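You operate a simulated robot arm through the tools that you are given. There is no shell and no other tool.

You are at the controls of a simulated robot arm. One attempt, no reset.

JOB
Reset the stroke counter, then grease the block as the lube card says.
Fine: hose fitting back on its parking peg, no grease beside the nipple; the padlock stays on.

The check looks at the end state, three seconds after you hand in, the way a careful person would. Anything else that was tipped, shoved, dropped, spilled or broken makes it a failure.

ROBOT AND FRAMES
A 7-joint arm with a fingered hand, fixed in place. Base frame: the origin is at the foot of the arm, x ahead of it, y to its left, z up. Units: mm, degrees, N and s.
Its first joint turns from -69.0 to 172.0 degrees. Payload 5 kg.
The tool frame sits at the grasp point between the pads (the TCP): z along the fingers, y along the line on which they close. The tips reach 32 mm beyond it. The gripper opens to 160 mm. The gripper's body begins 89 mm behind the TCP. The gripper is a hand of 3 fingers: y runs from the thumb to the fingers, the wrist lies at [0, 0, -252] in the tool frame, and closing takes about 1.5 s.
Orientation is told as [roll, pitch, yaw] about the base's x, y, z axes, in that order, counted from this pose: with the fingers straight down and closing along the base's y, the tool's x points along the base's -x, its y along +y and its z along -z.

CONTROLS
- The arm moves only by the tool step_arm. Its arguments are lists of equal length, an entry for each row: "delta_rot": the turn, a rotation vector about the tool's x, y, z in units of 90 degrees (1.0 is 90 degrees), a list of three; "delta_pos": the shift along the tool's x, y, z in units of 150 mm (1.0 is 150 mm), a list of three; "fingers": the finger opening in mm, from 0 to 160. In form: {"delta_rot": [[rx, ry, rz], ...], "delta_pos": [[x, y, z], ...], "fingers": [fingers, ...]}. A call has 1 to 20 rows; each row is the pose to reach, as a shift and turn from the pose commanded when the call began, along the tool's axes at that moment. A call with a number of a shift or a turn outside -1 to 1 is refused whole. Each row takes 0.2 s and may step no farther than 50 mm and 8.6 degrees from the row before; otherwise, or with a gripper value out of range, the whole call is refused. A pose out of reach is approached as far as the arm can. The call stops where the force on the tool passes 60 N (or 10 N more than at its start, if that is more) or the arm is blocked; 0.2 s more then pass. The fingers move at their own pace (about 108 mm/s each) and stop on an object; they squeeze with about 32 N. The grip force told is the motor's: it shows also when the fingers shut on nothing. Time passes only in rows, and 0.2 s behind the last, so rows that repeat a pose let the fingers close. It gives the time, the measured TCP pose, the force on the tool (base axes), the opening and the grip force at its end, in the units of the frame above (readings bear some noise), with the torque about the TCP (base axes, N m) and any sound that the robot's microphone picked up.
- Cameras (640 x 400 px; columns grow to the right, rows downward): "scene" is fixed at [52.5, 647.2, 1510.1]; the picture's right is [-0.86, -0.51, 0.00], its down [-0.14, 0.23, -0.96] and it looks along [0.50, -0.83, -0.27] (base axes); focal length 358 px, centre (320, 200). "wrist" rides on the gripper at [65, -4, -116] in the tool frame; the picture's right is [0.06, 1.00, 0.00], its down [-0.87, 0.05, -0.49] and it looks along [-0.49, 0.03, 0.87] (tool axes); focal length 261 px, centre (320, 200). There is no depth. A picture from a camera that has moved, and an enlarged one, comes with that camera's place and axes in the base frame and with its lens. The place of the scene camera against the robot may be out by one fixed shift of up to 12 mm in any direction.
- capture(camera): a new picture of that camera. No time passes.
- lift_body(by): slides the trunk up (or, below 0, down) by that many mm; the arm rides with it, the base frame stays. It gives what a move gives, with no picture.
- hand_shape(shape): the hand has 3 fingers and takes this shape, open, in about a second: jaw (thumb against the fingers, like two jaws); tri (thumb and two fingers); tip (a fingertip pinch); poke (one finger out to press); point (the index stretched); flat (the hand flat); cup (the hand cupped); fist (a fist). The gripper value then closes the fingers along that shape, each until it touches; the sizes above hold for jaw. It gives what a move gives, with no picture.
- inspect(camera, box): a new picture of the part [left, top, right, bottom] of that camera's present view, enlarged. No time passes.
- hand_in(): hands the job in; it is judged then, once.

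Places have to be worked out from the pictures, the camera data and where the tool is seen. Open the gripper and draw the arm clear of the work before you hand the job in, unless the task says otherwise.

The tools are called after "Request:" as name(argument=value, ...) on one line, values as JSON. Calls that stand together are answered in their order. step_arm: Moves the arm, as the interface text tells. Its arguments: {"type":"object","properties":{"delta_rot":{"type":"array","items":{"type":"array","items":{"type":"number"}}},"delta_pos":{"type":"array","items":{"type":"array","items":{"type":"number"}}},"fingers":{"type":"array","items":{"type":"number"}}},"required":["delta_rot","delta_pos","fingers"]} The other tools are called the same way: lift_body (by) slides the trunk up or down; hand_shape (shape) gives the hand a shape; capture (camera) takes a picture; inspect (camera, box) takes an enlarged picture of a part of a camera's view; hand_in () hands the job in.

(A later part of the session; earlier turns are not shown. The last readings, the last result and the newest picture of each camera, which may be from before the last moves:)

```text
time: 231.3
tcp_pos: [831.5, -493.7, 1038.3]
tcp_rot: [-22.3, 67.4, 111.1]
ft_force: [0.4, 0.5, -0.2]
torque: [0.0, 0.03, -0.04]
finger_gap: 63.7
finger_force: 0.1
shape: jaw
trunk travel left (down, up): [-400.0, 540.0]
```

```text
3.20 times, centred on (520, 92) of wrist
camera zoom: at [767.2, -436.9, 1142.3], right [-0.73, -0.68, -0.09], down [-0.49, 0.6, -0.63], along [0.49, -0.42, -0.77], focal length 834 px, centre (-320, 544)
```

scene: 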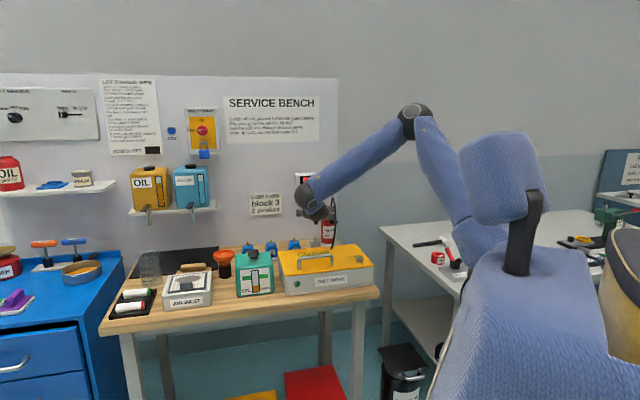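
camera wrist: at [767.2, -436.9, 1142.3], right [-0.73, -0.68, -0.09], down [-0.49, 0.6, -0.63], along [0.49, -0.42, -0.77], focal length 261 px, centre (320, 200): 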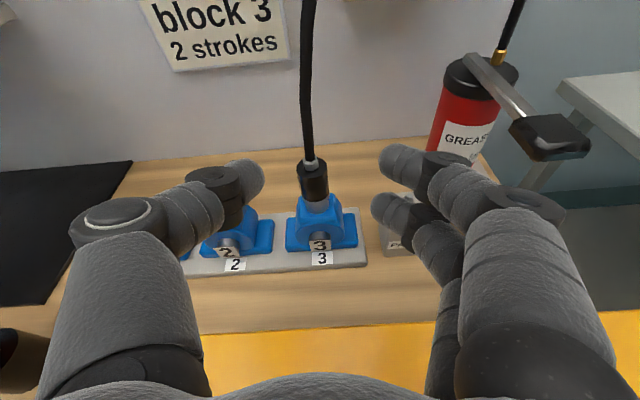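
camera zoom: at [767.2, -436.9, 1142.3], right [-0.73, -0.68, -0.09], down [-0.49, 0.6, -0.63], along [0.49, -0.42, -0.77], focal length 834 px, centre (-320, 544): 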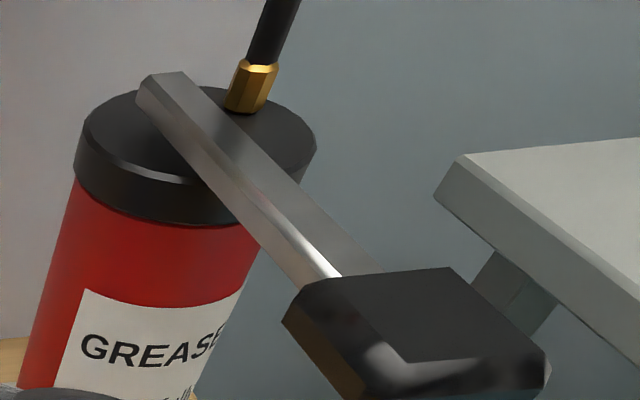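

Perfectly flush and vertical on nipple 3. Next the lever. I'll use the normal attitude with closed fingertips, so I first steepen the hand in free space, then roll it +176°.

Request:
step_arm(delta_rot=[[0, -0.08, 0], [0, -0.16, 0], [0, -0.24, 0], [0, -0.32, 0], [0, -0.4, 0], [0, -0.48, 0], [0, -0.56, 0], [0, -0.611, 0], [0, -0.611, 0]], delta_pos=[[-0.004, 0.012, -0.1], [-0.008, 0.023, -0.2], [-0.011, 0.034, -0.3], [-0.015, 0.045, -0.38], [-0.018, 0.055, -0.44], [-0.022, 0.066, -0.48], [-0.026, 0.077, -0.5], [-0.029, 0.088, -0.515], [-0.029, 0.088, -0.515]], fingers=[64, 64, 64, 64, 64, 64, 64, 64, 64])

Request:
step_arm(delta_rot=[[0, 0, 0.09], [0, 0, 0.18], [0, 0, 0.27], [0, 0, 0.36], [0, 0, 0.45], [0, 0, 0.54], [0, 0, 0.63], [0, 0, 0.72], [0, 0, 0.81], [0, 0, 0.9], [0, 0, 0.98], [0, 0, 0.98]], delta_pos=[[0, 0, 0], [0, 0, 0], [0, 0, 0], [0, 0, 0], [0, 0, 0], [0, 0, 0], [0, 0, 0], [0, 0, 0], [0, 0, 0], [0, 0, 0], [0, 0, 0], [0, 0, 0]], fingers=[64, 64, 64, 64, 64, 64, 64, 64, 64, 64, 64, 64])

Request:
step_arm(delta_rot=[[0, 0, 0.09], [0, 0, 0.18], [0, 0, 0.27], [0, 0, 0.36], [0, 0, 0.45], [0, 0, 0.54], [0, 0, 0.63], [0, 0, 0.72], [0, 0, 0.81], [0, 0, 0.9], [0, 0, 0.98], [0, 0, 0.98]], delta_pos=[[0, 0, 0], [0, 0, 0], [0, 0, 0], [0, 0, 0], [0, 0, 0], [0, 0, 0], [0, 0, 0], [0, 0, 0], [0, 0, 0], [0, 0, 0], [0, 0, 0], [0, 0, 0]], fingers=[64, 64, 64, 64, 64, 64, 64, 64, 64, 64, 64, 64])

Request:
capture(camera="wrist")

```text
time: 233.3
tcp_pos: [768.0, -445.3, 1060.6]
tcp_rot: [-8.6, 13.6, 130.0]
ft_force: [0.2, -0.3, -0.2]
torque: [0.0, -0.05, -0.01]
finger_gap: 63.7
finger_force: 0.1
shape: jaw
trunk travel left (down, up): [-400.0, 540.0]
```

```text
time: 235.9
tcp_pos: [770.6, -446.0, 1060.3]
tcp_rot: [-14.1, -8.0, 43.7]
ft_force: [-0.4, -0.9, -0.1]
torque: [-0.01, 0.01, -0.01]
finger_gap: 63.5
finger_force: 0.1
shape: jaw
trunk travel left (down, up): [-400.0, 540.0]
```

```text
time: 238.5
tcp_pos: [770.0, -446.7, 1059.6]
tcp_rot: [7.8, -14.2, -46.5]
ft_force: [-0.9, 0.4, -0.2]
torque: [-0.01, 0.01, 0.0]
finger_gap: 63.4
finger_force: 0.0
shape: jaw
trunk travel left (down, up): [-400.0, 540.0]
```

```text
taken
camera wrist: at [692.7, -392.4, 1156.2], right [0.65, 0.75, 0.12], down [0.49, -0.53, 0.69], along [0.58, -0.4, -0.71], focal length 261 px, centre (320, 200)
```

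wrist: 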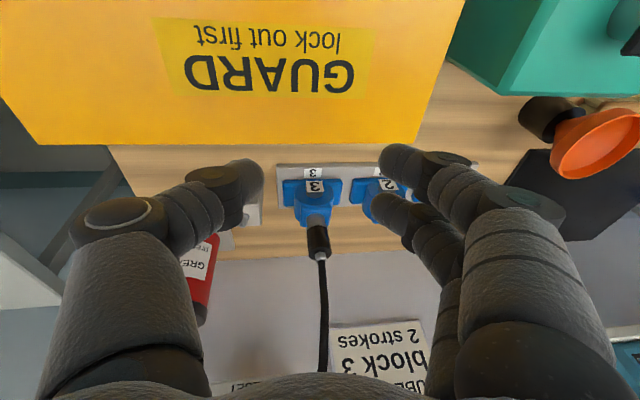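

In the normal attitude; the fitting is standing on nipple 3. I close the fingers and move right, turning to 40° below level, in two stages toward the lever.

Request:
step_arm(delta_rot=[[0.015, -0.079, -0.008], [0.03, -0.158, -0.017], [0.045, -0.238, -0.025], [0.06, -0.317, -0.033], [0.075, -0.396, -0.0415], [0.075, -0.396, -0.0415]], delta_pos=[[-0.105, -0.095, -0.042], [-0.21, -0.189, -0.083], [-0.316, -0.284, -0.125], [-0.421, -0.378, -0.166], [-0.526, -0.473, -0.208], [-0.526, -0.473, -0.208]], fingers=[0, 0, 0, 0, 0, 0])

Request:
capture(camera="wrist")

Request:
capture(camera="scene")

```text
time: 239.9
tcp_pos: [766.4, -546.6, 1099.8]
tcp_rot: [0.0, -50.1, -44.9]
ft_force: [-0.7, 0.0, 0.1]
torque: [0.01, 0.02, 0.02]
finger_gap: 0.2
finger_force: 32.0
shape: jaw
trunk travel left (down, up): [-400.0, 540.0]
```

```text
taken
camera wrist: at [670.3, -456.9, 1125.3], right [0.68, 0.73, -0.05], down [0.17, -0.09, 0.98], along [0.72, -0.67, -0.18], focal length 261 px, centre (320, 200)
```

wrist: 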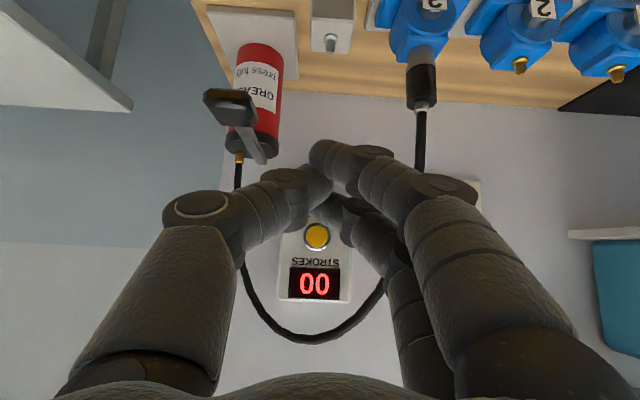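

```text
taken
```

scene: 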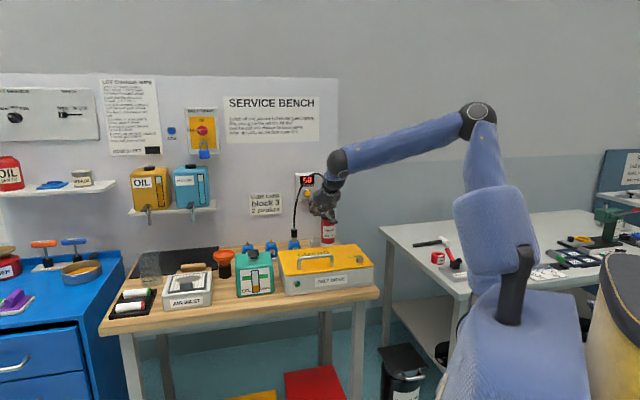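

Counter at 00, and gun, lever and connected fitting are all in view. I zoom in on the lever knob to measure it.

Request:
inspect(camera="wrist", box=[180, 60, 308, 140])

Request:
inspect(camera="wrist", box=[180, 100, 308, 180])

Request:
inspect(camera="scene", box=[300, 190, 364, 230])

```text
5.00 times, centred on (244, 100) of wrist
camera zoom: at [670.3, -456.9, 1125.3], right [0.68, 0.73, -0.05], down [0.17, -0.09, 0.98], along [0.72, -0.67, -0.18], focal length 1303 px, centre (700, 700)
```

zoom: 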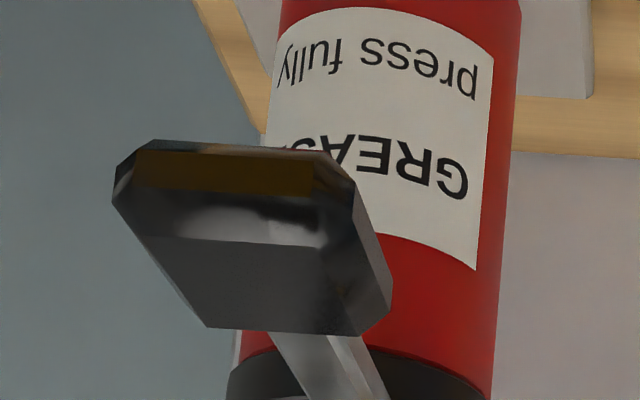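

```text
5.00 times, centred on (244, 140) of wrist
camera zoom: at [670.3, -456.9, 1125.3], right [0.68, 0.73, -0.05], down [0.17, -0.09, 0.98], along [0.72, -0.67, -0.18], focal length 1303 px, centre (700, 500)
```

zoom: 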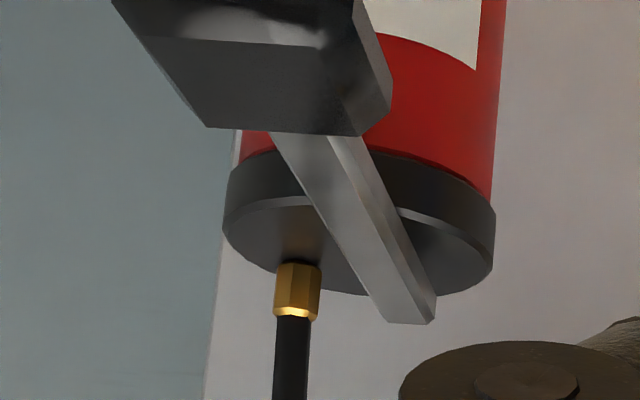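

```text
10.00 times, centred on (332, 210) of scene
camera zoom: at [52.5, 647.2, 1510.1], right [-0.86, -0.51, 0.0], down [-0.14, 0.23, -0.96], along [0.5, -0.83, -0.27], focal length 3582 px, centre (200, 100)
```

zoom: 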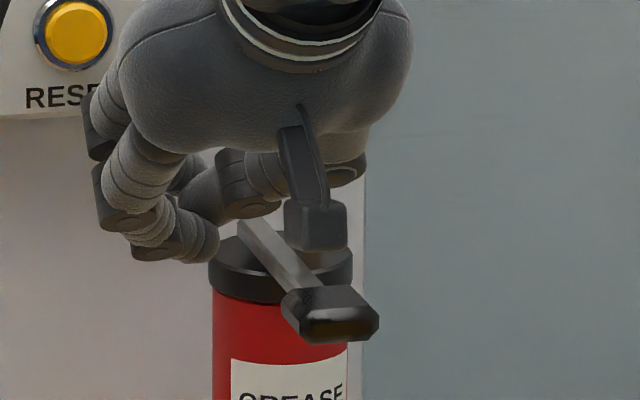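

The knob's top is at about (767, -653, 1020) and the lever lies level along the wall normal. I move the closed fingertips to hover 45 mm above it.

Request:
step_arm(delta_rot=[[0, 0, 0], [0, 0, 0], [0, 0, 0], [0, 0, 0], [0, 0, 0]], delta_pos=[[-0.076, -0.125, 0.1], [-0.152, -0.25, 0.2], [-0.228, -0.375, 0.3], [-0.304, -0.5, 0.403], [-0.304, -0.5, 0.403]], fingers=[0, 0, 0, 0, 0])

Request:
capture(camera="wrist")

Request:
inspect(camera="scene", box=[290, 180, 386, 240])

```text
time: 241.1
tcp_pos: [766.2, -655.6, 1097.1]
tcp_rot: [-0.1, -50.1, -45.0]
ft_force: [0.3, 0.5, -0.4]
torque: [0.02, 0.0, 0.0]
finger_gap: 0.0
finger_force: 31.5
shape: jaw
trunk travel left (down, up): [-400.0, 540.0]
```

```text
taken
camera wrist: at [670.4, -565.2, 1123.2], right [0.68, 0.73, -0.05], down [0.17, -0.09, 0.98], along [0.72, -0.67, -0.18], focal length 261 px, centre (320, 200)
```

wrist: 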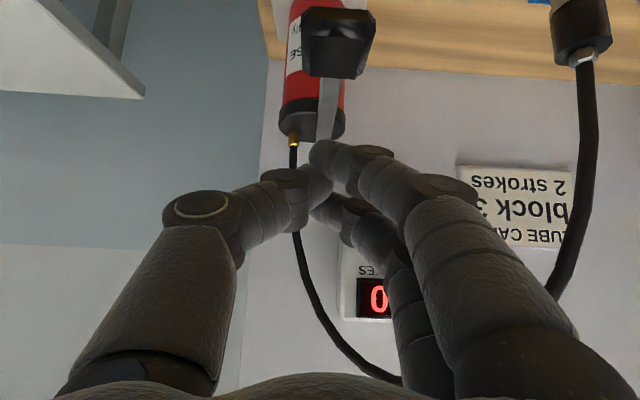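

```text
6.67 times, centred on (338, 210) of scene
camera zoom: at [52.5, 647.2, 1510.1], right [-0.86, -0.51, 0.0], down [-0.14, 0.23, -0.96], along [0.5, -0.83, -0.27], focal length 2388 px, centre (200, 133)
```

zoom: 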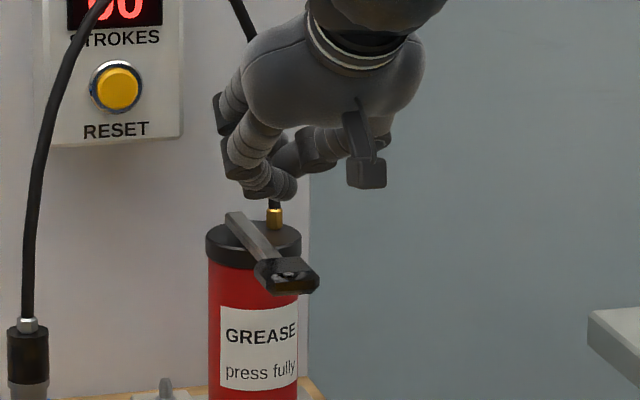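

Lined up above the knob. I lower the trunk 42 mm to just above contact.

Request:
lift_body(by=-40)

Request:
capture(camera="wrist")

Request:
inspect(camera="scene", box=[290, 180, 386, 240])

```text
time: 241.9
tcp_pos: [765.2, -655.5, 1057.8]
tcp_rot: [0.1, -50.0, -44.9]
ft_force: [0.1, -1.6, 0.5]
torque: [-0.04, -0.03, 0.01]
finger_gap: 0.0
finger_force: 32.2
shape: jaw
trunk travel left (down, up): [-360.0, 580.0]
```

```text
taken
camera wrist: at [670.4, -565.2, 1083.4], right [0.68, 0.73, -0.05], down [0.17, -0.09, 0.98], along [0.72, -0.67, -0.18], focal length 261 px, centre (320, 200)
```

wrist: 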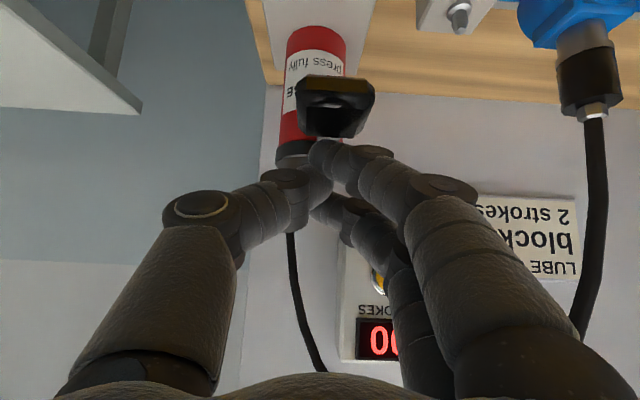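

```text
6.67 times, centred on (338, 210) of scene
camera zoom: at [52.5, 647.2, 1510.1], right [-0.86, -0.51, 0.0], down [-0.14, 0.23, -0.96], along [0.5, -0.83, -0.27], focal length 2388 px, centre (200, 133)
```

zoom: 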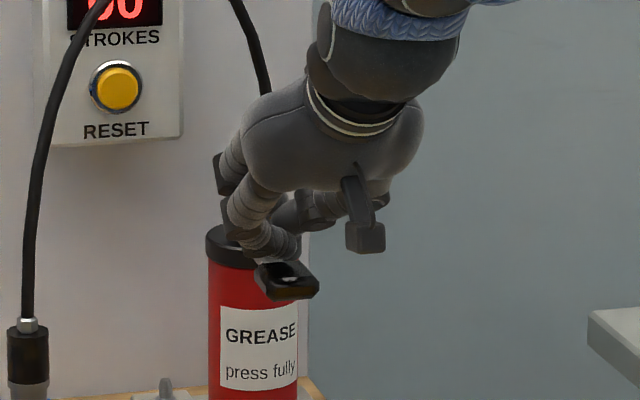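

Just above the knob. I press down in 5 mm trunk steps, watching force and sound.

Request:
lift_body(by=-6)

Request:
lift_body(by=-5)

Request:
lift_body(by=-5)

Request:
inspect(camera="scene", box=[290, 170, 386, 230])

```text
time: 242.5
tcp_pos: [765.4, -654.7, 1050.7]
tcp_rot: [0.0, -50.0, -44.9]
ft_force: [1.8, -1.3, 2.3]
torque: [-0.05, -0.09, -0.02]
finger_gap: 0.0
finger_force: 31.7
shape: jaw
trunk travel left (down, up): [-354.0, 586.0]
```

```text
time: 243.0
tcp_pos: [765.8, -655.5, 1045.8]
tcp_rot: [0.0, -50.0, -44.9]
ft_force: [3.2, -2.5, 2.7]
torque: [-0.12, -0.12, -0.02]
finger_gap: 0.2
finger_force: 31.7
shape: jaw
trunk travel left (down, up): [-349.0, 591.0]
```

```text
time: 243.6
tcp_pos: [764.4, -654.7, 1041.4]
tcp_rot: [0.0, -50.0, -44.9]
ft_force: [3.4, -3.3, 3.3]
torque: [-0.13, -0.16, 0.0]
finger_gap: 0.0
finger_force: 31.8
shape: jaw
trunk travel left (down, up): [-344.0, 596.0]
```

```text
6.67 times, centred on (338, 200) of scene
camera zoom: at [52.5, 647.2, 1510.1], right [-0.86, -0.51, 0.0], down [-0.14, 0.23, -0.96], along [0.5, -0.83, -0.27], focal length 2388 px, centre (200, 200)
```

zoom: 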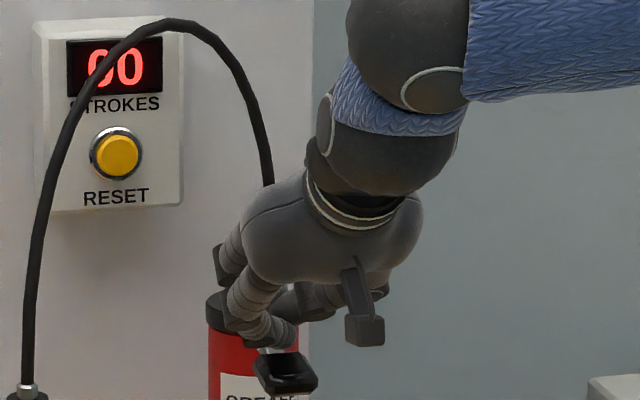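

The lever is going down with a light spring force (about 5 N). I continue until the stop.

Request:
lift_body(by=-6)

Request:
lift_body(by=-6)

Request:
lift_body(by=-6)

Request:
inspect(camera="scene", box=[290, 180, 386, 240])

Request:
capture(camera="wrist")

```text
time: 244.1
tcp_pos: [764.3, -655.2, 1036.6]
tcp_rot: [0.1, -50.0, -44.9]
ft_force: [3.7, -4.7, 4.6]
torque: [-0.21, -0.15, 0.0]
finger_gap: 0.0
finger_force: 32.3
shape: jaw
trunk travel left (down, up): [-338.0, 602.0]
```

```text
time: 244.7
tcp_pos: [765.4, -654.6, 1031.0]
tcp_rot: [-0.1, -50.1, -44.9]
ft_force: [-0.7, 0.4, 3.2]
torque: [0.0, 0.01, -0.01]
finger_gap: 0.0
finger_force: 32.1
shape: jaw
trunk travel left (down, up): [-332.0, 608.0]
```

```text
time: 245.2
tcp_pos: [765.6, -653.0, 1026.8]
tcp_rot: [0.1, -50.3, -45.0]
ft_force: [1.1, 0.7, 17.9]
torque: [-0.15, -0.17, 0.05]
finger_gap: 0.0
finger_force: 31.7
shape: jaw
trunk travel left (down, up): [-326.0, 614.0]
```

```text
6.67 times, centred on (338, 210) of scene
camera zoom: at [52.5, 647.2, 1510.1], right [-0.86, -0.51, 0.0], down [-0.14, 0.23, -0.96], along [0.5, -0.83, -0.27], focal length 2388 px, centre (200, 133)
```

zoom: 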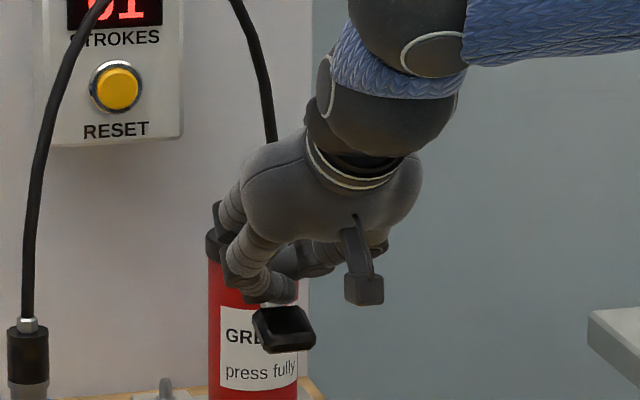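

```text
taken
camera wrist: at [670.0, -563.9, 1051.6], right [0.68, 0.73, -0.05], down [0.16, -0.09, 0.98], along [0.72, -0.67, -0.18], focal length 261 px, centre (320, 200)
```

wrist: 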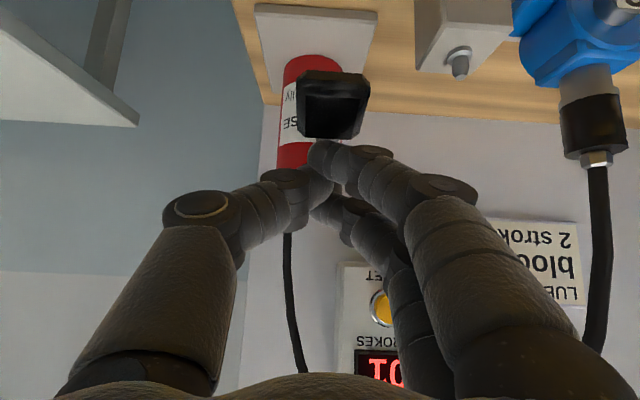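

The counter shows 01 and the lever is at its stop (18 N). I check the fitting for leaks, then release the lever by raising the trunk 40 mm.

Request:
inspect(camera="wrist", box=[500, 0, 640, 88])

Request:
lift_body(by=40)

Request:
inspect(camera="scene", box=[290, 170, 386, 230])

Request:
capture(camera="wrist")

```text
4.55 times, centred on (570, 44) of wrist
camera zoom: at [670.0, -563.9, 1051.6], right [0.68, 0.73, -0.05], down [0.16, -0.09, 0.98], along [0.72, -0.67, -0.18], focal length 1185 px, centre (-816, 909)
```

zoom: 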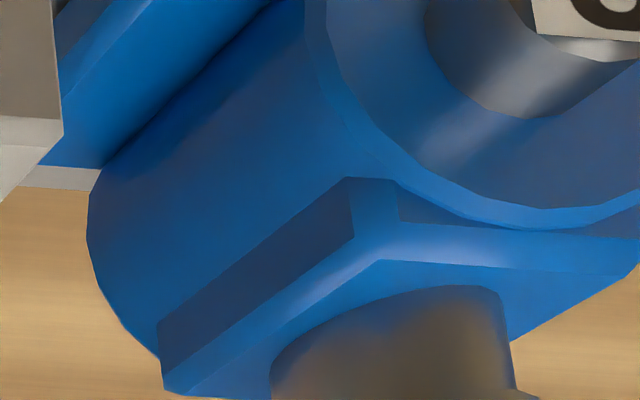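

```text
time: 246.1
tcp_pos: [765.4, -654.2, 1062.3]
tcp_rot: [-0.1, -49.8, -44.8]
ft_force: [-0.5, 0.1, -0.7]
torque: [-0.01, 0.0, 0.03]
finger_gap: 0.0
finger_force: 31.5
shape: jaw
trunk travel left (down, up): [-366.0, 574.0]
```

```text
6.67 times, centred on (338, 200) of scene
camera zoom: at [52.5, 647.2, 1510.1], right [-0.86, -0.51, 0.0], down [-0.14, 0.23, -0.96], along [0.5, -0.83, -0.27], focal length 2388 px, centre (200, 200)
```

zoom: 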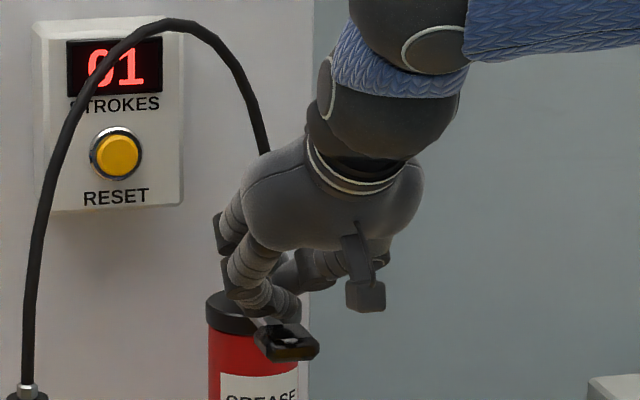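

```text
taken
camera wrist: at [670.4, -565.4, 1088.2], right [0.68, 0.73, -0.05], down [0.17, -0.09, 0.98], along [0.72, -0.67, -0.19], focal length 261 px, centre (320, 200)
```

wrist: 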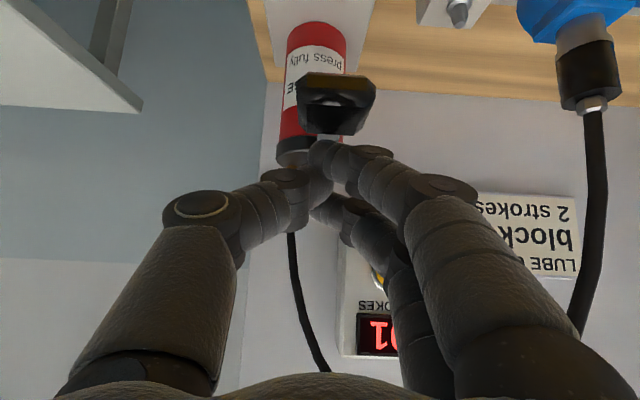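

One clean stroke is counted and the lever is back up. Now the second full stroke, the same way.

Request:
lift_body(by=-16)

Request:
lift_body(by=-10)

Request:
lift_body(by=-7)

Request:
lift_body(by=-5)

Request:
inspect(camera="scene", box=[290, 170, 386, 230])

```text
time: 246.7
tcp_pos: [764.3, -655.8, 1048.4]
tcp_rot: [0.0, -50.1, -45.1]
ft_force: [2.7, -2.2, 1.9]
torque: [-0.11, -0.1, -0.02]
finger_gap: 0.0
finger_force: 32.6
shape: jaw
trunk travel left (down, up): [-350.0, 590.0]
```

```text
time: 247.3
tcp_pos: [764.6, -655.0, 1038.5]
tcp_rot: [0.0, -50.0, -44.9]
ft_force: [3.1, -3.8, 4.6]
torque: [-0.19, -0.15, -0.06]
finger_gap: 0.3
finger_force: 32.3
shape: jaw
trunk travel left (down, up): [-340.0, 600.0]
```

```text
time: 247.8
tcp_pos: [764.6, -655.0, 1031.9]
tcp_rot: [0.0, -50.1, -45.0]
ft_force: [-0.3, 0.2, 3.6]
torque: [-0.02, 0.0, 0.04]
finger_gap: 0.1
finger_force: 32.1
shape: jaw
trunk travel left (down, up): [-333.0, 607.0]
```

```text
time: 248.4
tcp_pos: [765.8, -655.0, 1026.7]
tcp_rot: [0.0, -50.1, -44.8]
ft_force: [-0.3, -0.4, 10.1]
torque: [-0.08, -0.09, 0.04]
finger_gap: 0.0
finger_force: 32.6
shape: jaw
trunk travel left (down, up): [-328.0, 612.0]
```

```text
6.67 times, centred on (338, 200) of scene
camera zoom: at [52.5, 647.2, 1510.1], right [-0.86, -0.51, 0.0], down [-0.14, 0.23, -0.96], along [0.5, -0.83, -0.27], focal length 2388 px, centre (200, 200)
```

zoom: 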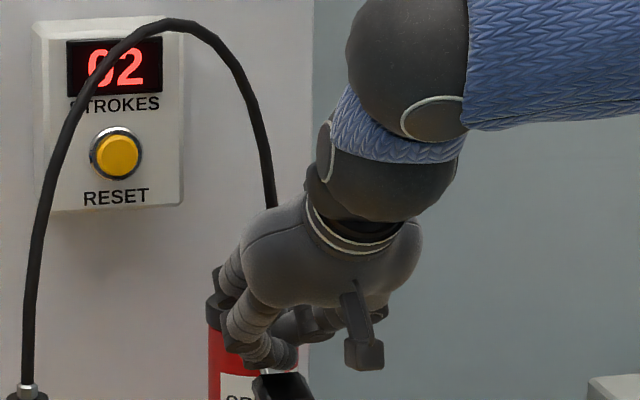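

The counter shows 02. I press 2 mm more to reach the same hard stop as before, then raise the trunk to let the lever return.

Request:
lift_body(by=-2)

Request:
lift_body(by=60)

Request:
capture(camera="scene")

Request:
inspect(camera="scene", box=[280, 170, 376, 230])

Request:
inspect(camera="scene", box=[260, 215, 340, 265])

```text
time: 248.9
tcp_pos: [766.5, -654.4, 1025.9]
tcp_rot: [0.2, -50.3, -45.0]
ft_force: [2.2, 0.9, 19.3]
torque: [-0.17, -0.2, 0.01]
finger_gap: 0.1
finger_force: 32.0
shape: jaw
trunk travel left (down, up): [-326.0, 614.0]
```

```text
time: 249.9
tcp_pos: [764.7, -655.5, 1083.0]
tcp_rot: [0.1, -50.0, -44.9]
ft_force: [0.6, 0.5, -0.7]
torque: [-0.02, -0.04, -0.01]
finger_gap: 0.0
finger_force: 31.7
shape: jaw
trunk travel left (down, up): [-386.0, 554.0]
```

```text
taken
```

scene: 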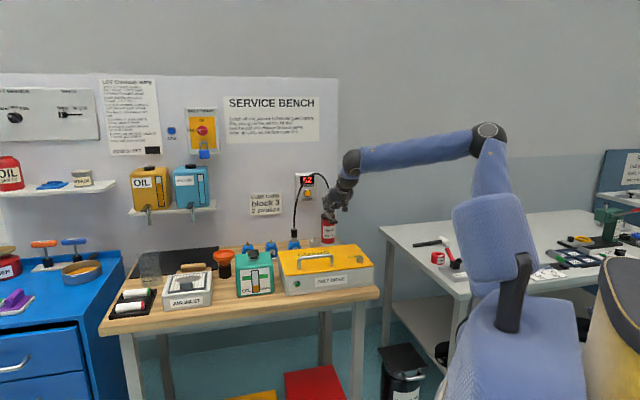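

```text
6.67 times, centred on (328, 200) of scene
camera zoom: at [52.5, 647.2, 1510.1], right [-0.86, -0.51, 0.0], down [-0.14, 0.23, -0.96], along [0.5, -0.83, -0.27], focal length 2388 px, centre (267, 200)
```

zoom: 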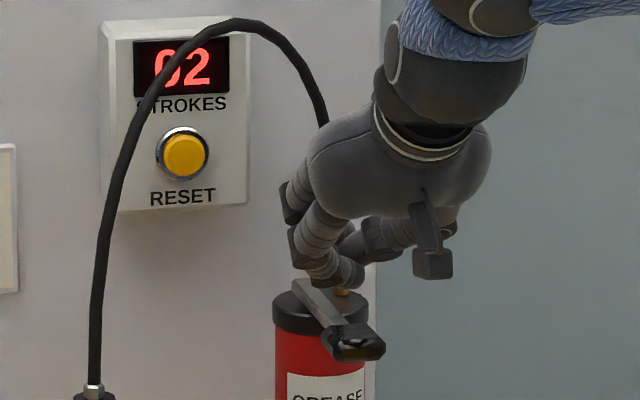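

```text
8.00 times, centred on (300, 240) of scene
camera zoom: at [52.5, 647.2, 1510.1], right [-0.86, -0.51, 0.0], down [-0.14, 0.23, -0.96], along [0.5, -0.83, -0.27], focal length 2865 px, centre (480, -120)
```

zoom: 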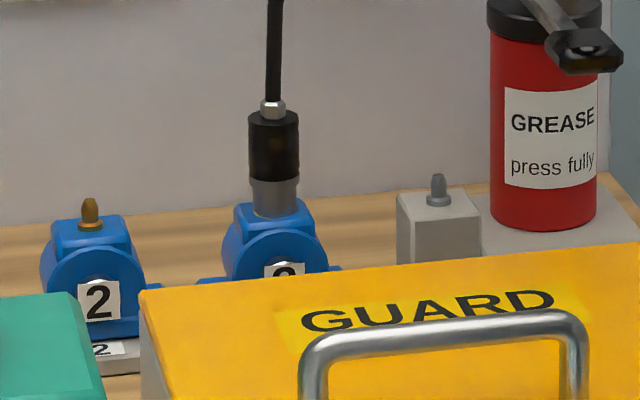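

02 strokes counted, lever up, no grease visible. Now I bring the fitting back to its peg. I back away from the gun first, opening the fingers, then move left toward the fitting.

Request:
step_arm(delta_rot=[[0, 0, 0], [0, 0, 0], [0, 0, 0], [0, 0, 0]], delta_pos=[[0, 0, -0.22], [0, 0, -0.44], [0, 0, -0.667], [0, 0, -0.667]], fingers=[0, 0, 64, 64])

Request:
step_arm(delta_rot=[[0, 0, 0], [0, 0, 0], [0, 0, 0], [0, 0, 0], [0, 0, 0], [0, 0, 0]], delta_pos=[[0.05, 0.18, 0], [0.1, 0.36, 0], [0.15, 0.54, 0], [0.2, 0.72, 0], [0.25, 0.9, 0.05], [0.25, 0.9, 0.05]], fingers=[64, 64, 64, 64, 64, 64])

Request:
capture(camera="wrist")

```text
time: 250.9
tcp_pos: [709.7, -600.6, 1146.7]
tcp_rot: [0.0, -50.0, -44.9]
ft_force: [-0.8, 0.0, -0.2]
torque: [0.02, -0.01, 0.04]
finger_gap: 63.4
finger_force: 0.0
shape: jaw
trunk travel left (down, up): [-386.0, 554.0]
```

```text
time: 252.3
tcp_pos: [792.8, -490.1, 1115.6]
tcp_rot: [0.0, -50.1, -44.8]
ft_force: [-0.6, -0.5, -0.1]
torque: [0.0, -0.01, 0.0]
finger_gap: 63.7
finger_force: 0.0
shape: jaw
trunk travel left (down, up): [-386.0, 554.0]
```

```text
taken
camera wrist: at [698.9, -400.9, 1140.8], right [0.68, 0.73, -0.05], down [0.17, -0.09, 0.98], along [0.72, -0.67, -0.18], focal length 261 px, centre (320, 200)
```

wrist: 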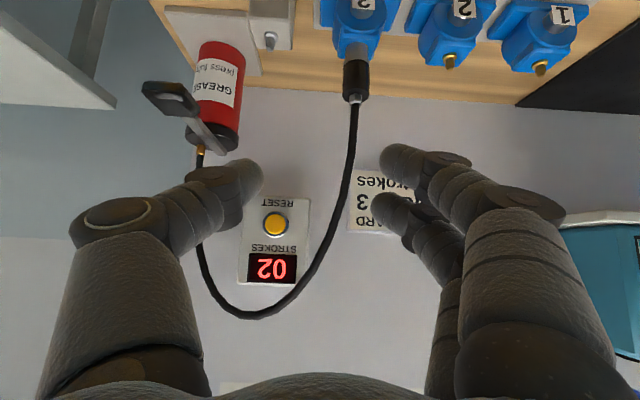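

The fitting is ahead. I go to a standoff 100 mm from the grasp.

Request:
step_arm(delta_rot=[[0, 0, 0], [0, 0, 0], [0, 0, 0], [0, 0, 0]], delta_pos=[[0.094, 0.08, 0.129], [0.187, 0.159, 0.258], [0.281, 0.239, 0.387], [0.281, 0.239, 0.387]], fingers=[64, 64, 64, 64])

Request:
capture(camera="wrist")

Request:
inspect(camera="wrist", box=[256, 90, 384, 170])

```text
time: 253.3
tcp_pos: [832.8, -480.8, 1042.7]
tcp_rot: [0.0, -50.1, -44.9]
ft_force: [0.9, -0.1, -0.4]
torque: [0.02, 0.03, -0.01]
finger_gap: 63.7
finger_force: 0.1
shape: jaw
trunk travel left (down, up): [-386.0, 554.0]
```

```text
taken
camera wrist: at [738.5, -390.7, 1069.1], right [0.68, 0.73, -0.05], down [0.17, -0.09, 0.98], along [0.72, -0.67, -0.18], focal length 261 px, centre (320, 200)
```

wrist: 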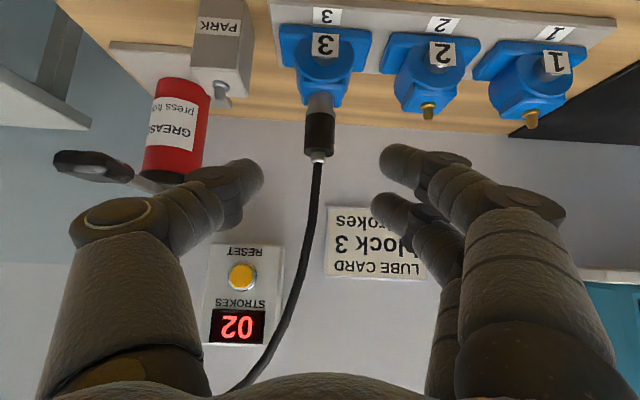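

```text
5.00 times, centred on (320, 130) of wrist
camera zoom: at [738.5, -390.7, 1069.1], right [0.68, 0.73, -0.05], down [0.17, -0.09, 0.98], along [0.72, -0.67, -0.18], focal length 1303 px, centre (320, 550)
```

zoom: 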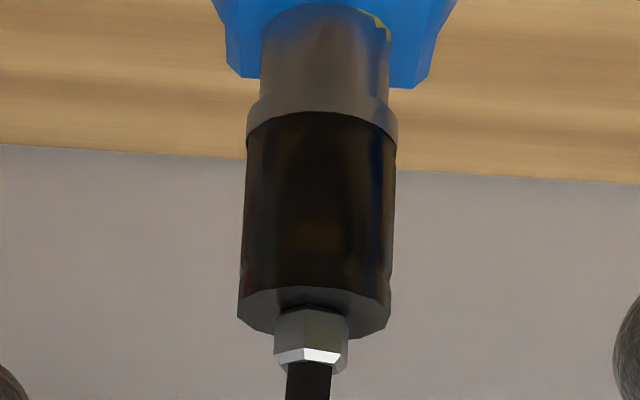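

There is a yellowish spot by the collar. I look closer at it from both cameras.

Request:
inspect(camera="wrist", box=[296, 80, 352, 115])

Request:
inspect(camera="scene", box=[282, 230, 306, 245])

```text
11.43 times, centred on (324, 98) of wrist
camera zoom: at [738.5, -390.7, 1069.1], right [0.68, 0.73, -0.05], down [0.17, -0.09, 0.98], along [0.72, -0.67, -0.18], focal length 2979 px, centre (274, 1371)
```

zoom: 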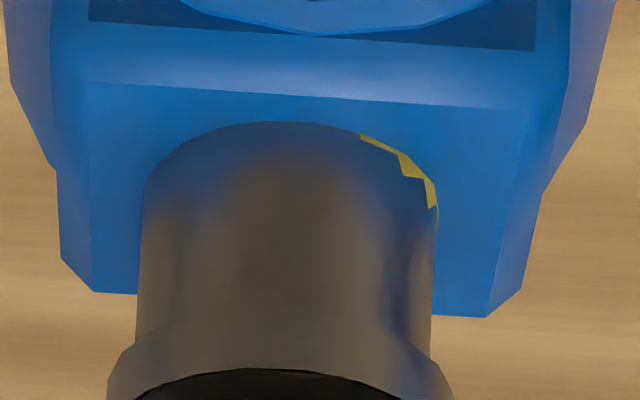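

```text
16.00 times, centred on (294, 238) of scene
camera zoom: at [52.5, 647.2, 1510.1], right [-0.86, -0.51, 0.0], down [-0.14, 0.23, -0.96], along [0.5, -0.83, -0.27], focal length 5730 px, centre (736, -400)
```

zoom: 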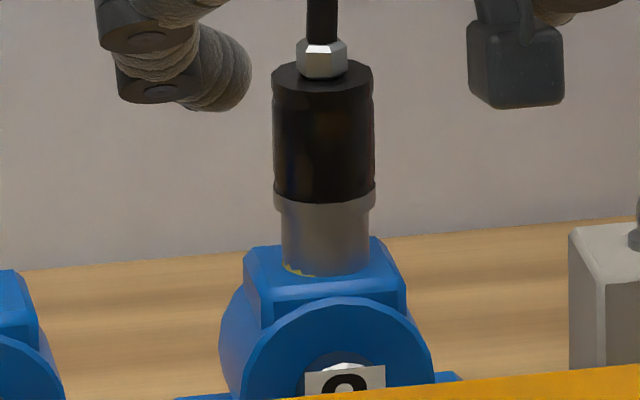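

A thin yellow edge shows under the collar on one side. I'll see what it is once the fitting is lifted. I approach for the grasp: 60 mm along the tool axis, centring on the sleeve.

Request:
step_arm(delta_rot=[[0, 0, 0], [0, 0, 0], [0, 0, 0], [0, 0, 0]], delta_pos=[[0, 0, 0.13], [0, 0, 0.26], [0, 0, 0.4], [0, 0, 0.4]], fingers=[64, 64, 64, 64])

Request:
capture(camera="wrist")

Request:
inspect(camera="wrist", box=[256, 100, 384, 180])

```text
time: 254.3
tcp_pos: [863.5, -514.0, 1004.6]
tcp_rot: [0.0, -50.1, -44.9]
ft_force: [-0.6, 0.6, -0.5]
torque: [0.02, 0.0, 0.0]
finger_gap: 63.9
finger_force: 0.1
shape: jaw
trunk travel left (down, up): [-386.0, 554.0]
```

```text
taken
camera wrist: at [769.0, -423.3, 1030.1], right [0.68, 0.73, -0.05], down [0.17, -0.09, 0.98], along [0.72, -0.67, -0.18], focal length 261 px, centre (320, 200)
```

wrist: 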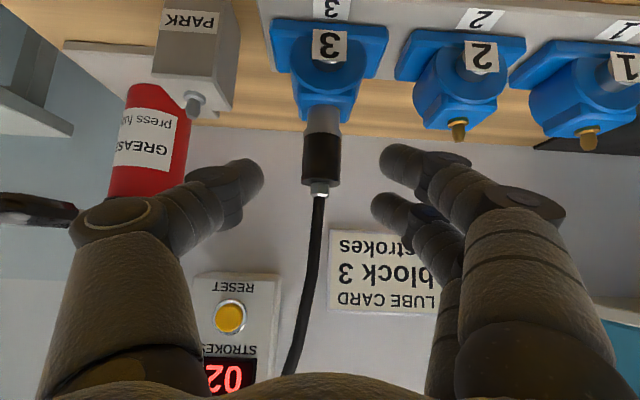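

```text
5.00 times, centred on (320, 140) of wrist
camera zoom: at [769.0, -423.3, 1030.1], right [0.68, 0.73, -0.05], down [0.17, -0.09, 0.98], along [0.72, -0.67, -0.18], focal length 1303 px, centre (320, 500)
```

zoom: 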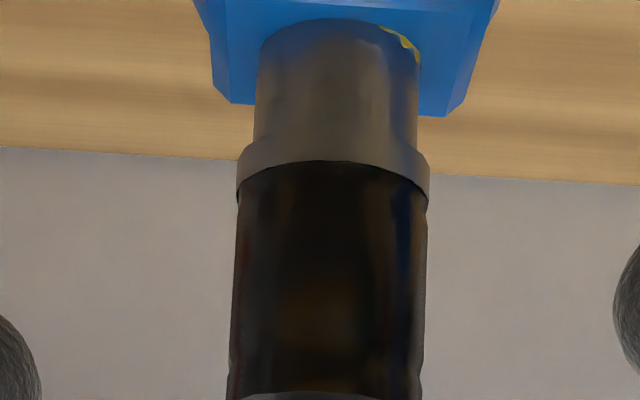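

The geometry matches. I advance the last 36 mm and close to 20 mm.

Request:
step_arm(delta_rot=[[0, 0, 0], [0, 0, 0], [0, 0, 0], [0, 0, 0]], delta_pos=[[0, 0.006, 0.08], [0, 0.012, 0.16], [0, 0.013, 0.237], [0, 0.013, 0.237]], fingers=[64, 64, 64, 64])

Request:
step_arm(delta_rot=[[0, 0, 0], [0, 0, 0], [0, 0, 0], [0, 0, 0], [0, 0, 0], [0, 0, 0], [0, 0, 0]], delta_pos=[[0, 0, 0], [0, 0, 0], [0, 0, 0], [0, 0, 0], [0, 0, 0], [0, 0, 0], [0, 0, 0]], fingers=[20, 20, 20, 20, 20, 20, 20])

Request:
capture(camera="wrist")

```text
time: 255.3
tcp_pos: [882.0, -529.2, 982.1]
tcp_rot: [-0.1, -49.9, -44.9]
ft_force: [0.3, 0.4, 0.4]
torque: [-0.02, 0.02, 0.01]
finger_gap: 63.9
finger_force: 0.0
shape: jaw
trunk travel left (down, up): [-386.0, 554.0]
```

```text
time: 256.9
tcp_pos: [884.3, -529.4, 983.8]
tcp_rot: [-0.1, -50.0, -44.9]
ft_force: [-0.2, -0.3, -0.7]
torque: [0.02, -0.04, 0.04]
finger_gap: 18.4
finger_force: 31.7
shape: jaw
trunk travel left (down, up): [-386.0, 554.0]
```

```text
taken
camera wrist: at [788.9, -440.0, 1008.2], right [0.68, 0.73, -0.05], down [0.17, -0.09, 0.98], along [0.72, -0.67, -0.18], focal length 261 px, centre (320, 200)
```

wrist: 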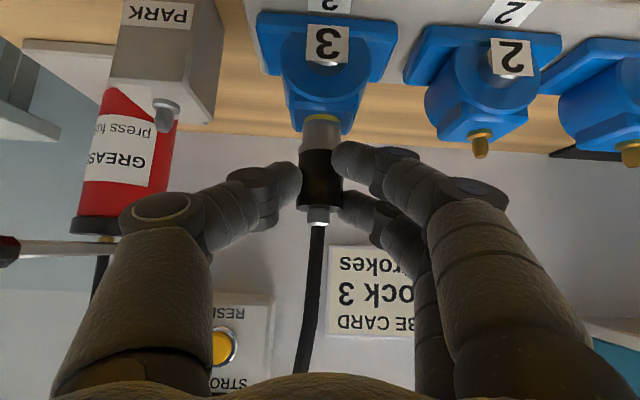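

Gripped. A yellow line is visible at the collar's base now, so I zoom in.

Request:
inspect(camera="wrist", box=[280, 90, 360, 140])

Request:
inspect(camera="scene", box=[282, 230, 306, 245])

```text
8.00 times, centred on (320, 115) of wrist
camera zoom: at [788.9, -440.0, 1008.2], right [0.68, 0.73, -0.05], down [0.17, -0.09, 0.98], along [0.72, -0.67, -0.18], focal length 2085 px, centre (320, 880)
```

zoom: 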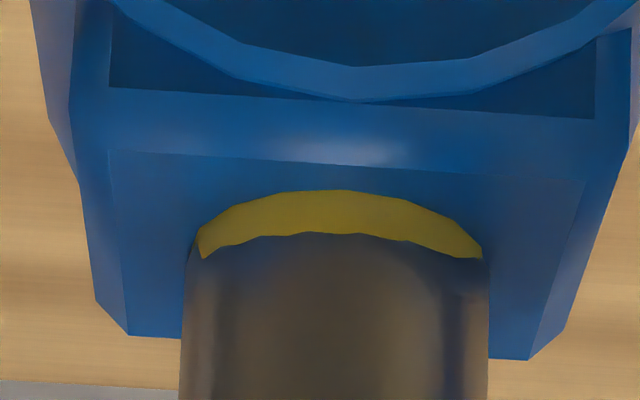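

```text
16.00 times, centred on (294, 238) of scene
camera zoom: at [52.5, 647.2, 1510.1], right [-0.86, -0.51, 0.0], down [-0.14, 0.23, -0.96], along [0.5, -0.83, -0.27], focal length 5730 px, centre (736, -400)
```

zoom: 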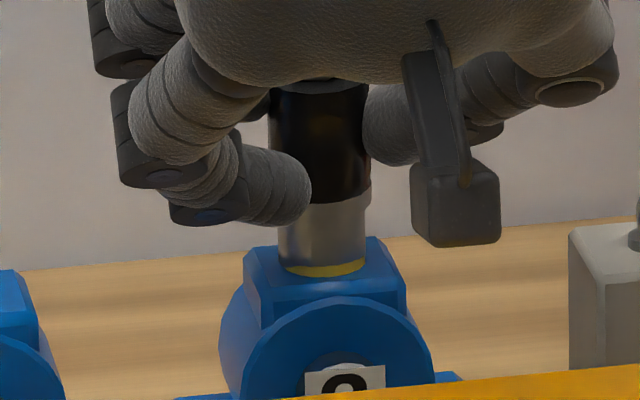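

A thin yellow disc lies around the nipple under the collar. I lift the fitting 45 mm with the trunk and look at the nipple itself.

Request:
lift_body(by=45)

Request:
capture(camera="wrist")

Request:
inspect(camera="wrist", box=[280, 40, 376, 100])

Request:
inspect(camera="scene", box=[276, 226, 308, 246])

```text
time: 257.8
tcp_pos: [884.2, -530.0, 1026.3]
tcp_rot: [0.0, -50.0, -45.0]
ft_force: [0.3, 0.3, -1.3]
torque: [0.02, 0.03, 0.02]
finger_gap: 18.2
finger_force: 31.6
shape: jaw
trunk travel left (down, up): [-431.0, 509.0]
```

```text
taken
camera wrist: at [789.1, -440.3, 1052.8], right [0.68, 0.73, -0.05], down [0.17, -0.09, 0.98], along [0.72, -0.67, -0.18], focal length 261 px, centre (320, 200)
```

wrist: 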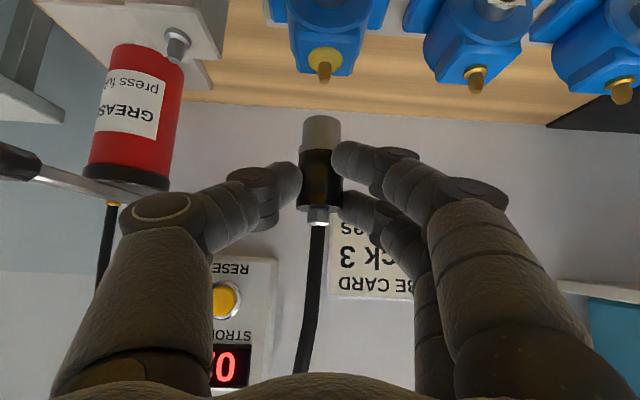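

```text
6.67 times, centred on (328, 70) of wrist
camera zoom: at [789.1, -440.3, 1052.8], right [0.68, 0.73, -0.05], down [0.17, -0.09, 0.98], along [0.72, -0.67, -0.18], focal length 1738 px, centre (267, 1067)
```

zoom: 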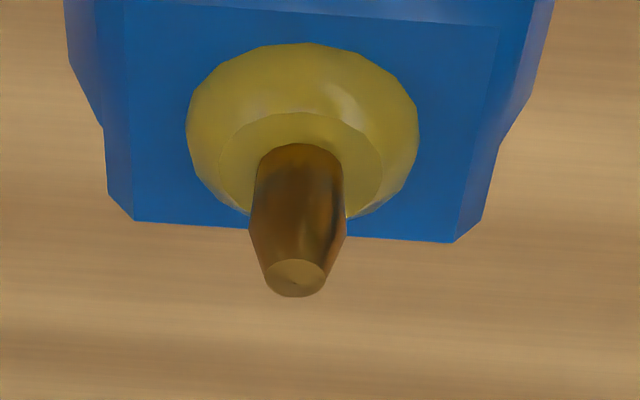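

```text
16.00 times, centred on (292, 236) of scene
camera zoom: at [52.5, 647.2, 1510.1], right [-0.86, -0.51, 0.0], down [-0.14, 0.23, -0.96], along [0.5, -0.83, -0.27], focal length 5730 px, centre (768, -376)
```

zoom: 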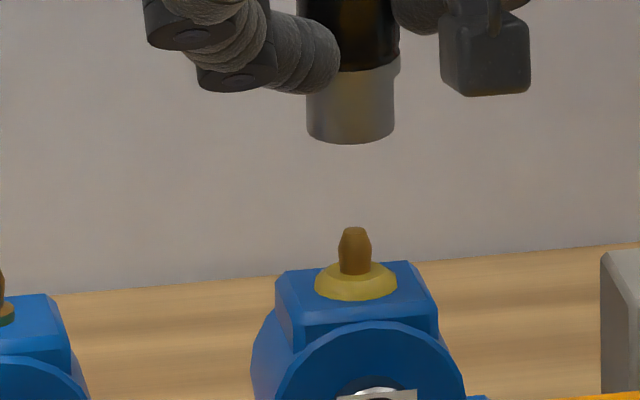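

The grease forms a neat, symmetric collar right around nipple 3, as fresh grease does, with nothing beside it. The fitting hangs upright in the grip. I carry it back over the peg, turning the hand 17° to stay clear of the lever.

Request:
step_arm(delta_rot=[[0.036, 0, 0.03], [0.073, 0, 0.06], [0.109, 0, 0.091], [0.145, 0, 0.121], [0.145, 0, 0.121]], delta_pos=[[0.008, -0.14, -0.01], [0.016, -0.28, -0.02], [0.024, -0.42, -0.03], [0.032, -0.561, -0.039], [0.032, -0.561, -0.039]], fingers=[20, 20, 20, 20, 20])

Request:
capture(camera="wrist")

Request:
inspect(camera="wrist", box=[256, 50, 384, 130])

Request:
inspect(camera="scene", box=[290, 205, 354, 245])

```text
time: 258.9
tcp_pos: [819.5, -585.2, 1027.3]
tcp_rot: [-0.1, -50.0, -61.9]
ft_force: [-0.2, 0.4, -1.7]
torque: [0.03, 0.0, 0.01]
finger_gap: 18.1
finger_force: 32.3
shape: jaw
trunk travel left (down, up): [-431.0, 509.0]
```

```text
taken
camera wrist: at [754.4, -471.1, 1053.8], right [0.86, 0.5, -0.05], down [0.13, -0.14, 0.98], along [0.49, -0.85, -0.18], focal length 261 px, centre (320, 200)
```

wrist: 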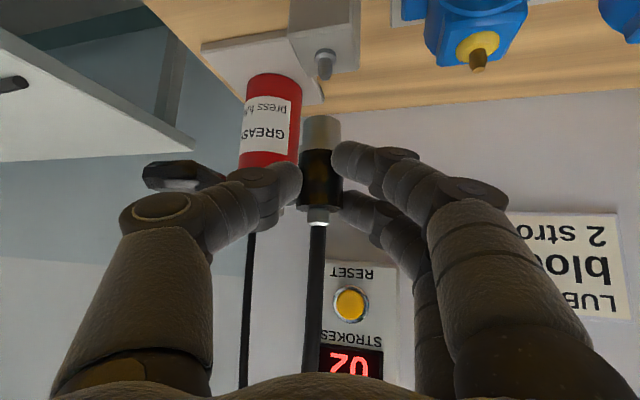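

```text
5.00 times, centred on (320, 90) of wrist
camera zoom: at [754.4, -471.1, 1053.8], right [0.86, 0.5, -0.05], down [0.13, -0.14, 0.98], along [0.49, -0.85, -0.18], focal length 1303 px, centre (320, 750)
```

zoom: 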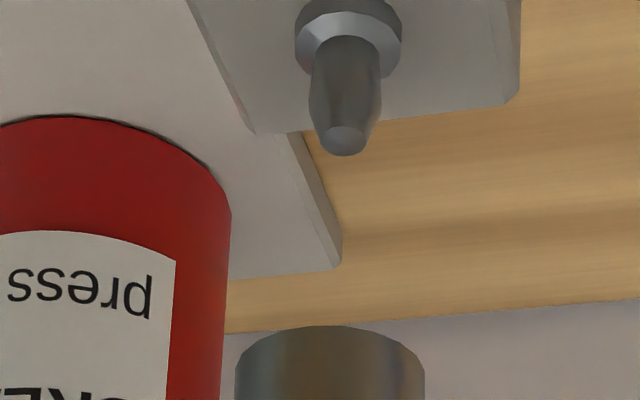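

```text
10.00 times, centred on (322, 225) of scene
camera zoom: at [52.5, 647.2, 1510.1], right [-0.86, -0.51, 0.0], down [-0.14, 0.23, -0.96], along [0.5, -0.83, -0.27], focal length 3582 px, centre (300, -50)
```

zoom: 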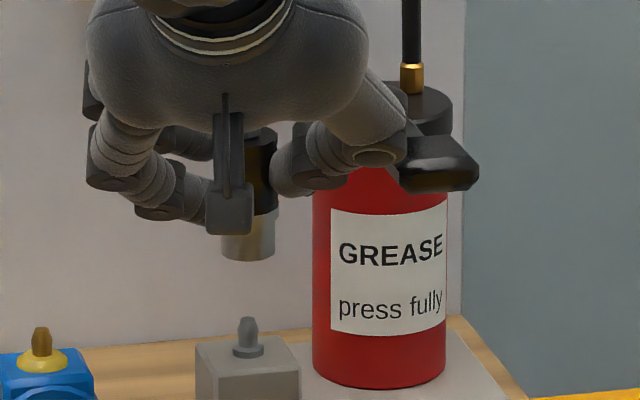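

Laterally aligned with the peg in both views. I lower the trunk 26 mm to just above the peg tip and re-measure.

Request:
lift_body(by=-24)

Request:
capture(camera="wrist")

Request:
inspect(camera="wrist", box=[256, 70, 384, 150])

Request:
inspect(camera="scene", box=[290, 210, 354, 250])

```text
time: 259.6
tcp_pos: [819.1, -585.2, 1003.8]
tcp_rot: [0.0, -50.0, -62.0]
ft_force: [-0.4, 0.1, -0.6]
torque: [-0.01, 0.01, 0.03]
finger_gap: 18.3
finger_force: 32.8
shape: jaw
trunk travel left (down, up): [-407.0, 533.0]
```

```text
taken
camera wrist: at [754.2, -470.9, 1030.3], right [0.86, 0.5, -0.05], down [0.13, -0.13, 0.98], along [0.49, -0.85, -0.18], focal length 261 px, centre (320, 200)
```

wrist: 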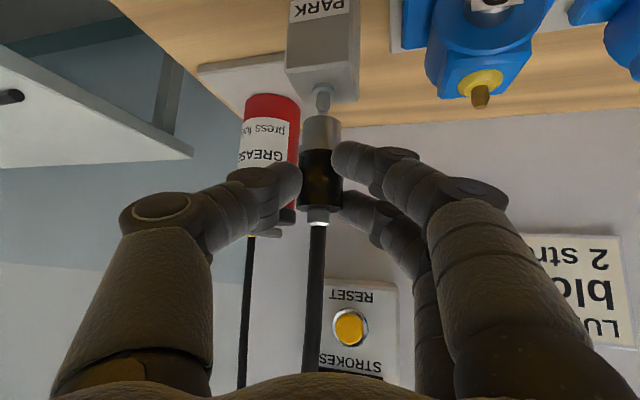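

```text
5.00 times, centred on (320, 110) of wrist
camera zoom: at [754.2, -470.9, 1030.3], right [0.86, 0.5, -0.05], down [0.13, -0.13, 0.98], along [0.49, -0.85, -0.18], focal length 1303 px, centre (320, 650)
```

zoom: 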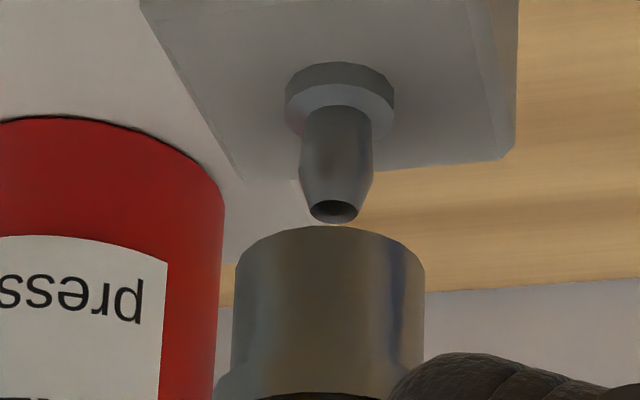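

```text
10.00 times, centred on (322, 230) of scene
camera zoom: at [52.5, 647.2, 1510.1], right [-0.86, -0.51, 0.0], down [-0.14, 0.23, -0.96], along [0.5, -0.83, -0.27], focal length 3582 px, centre (300, -100)
```

zoom: 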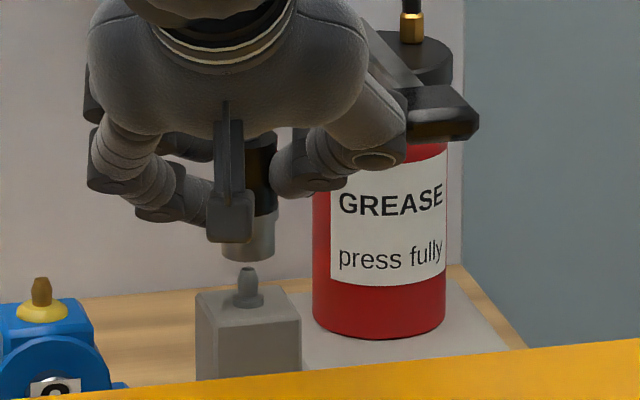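

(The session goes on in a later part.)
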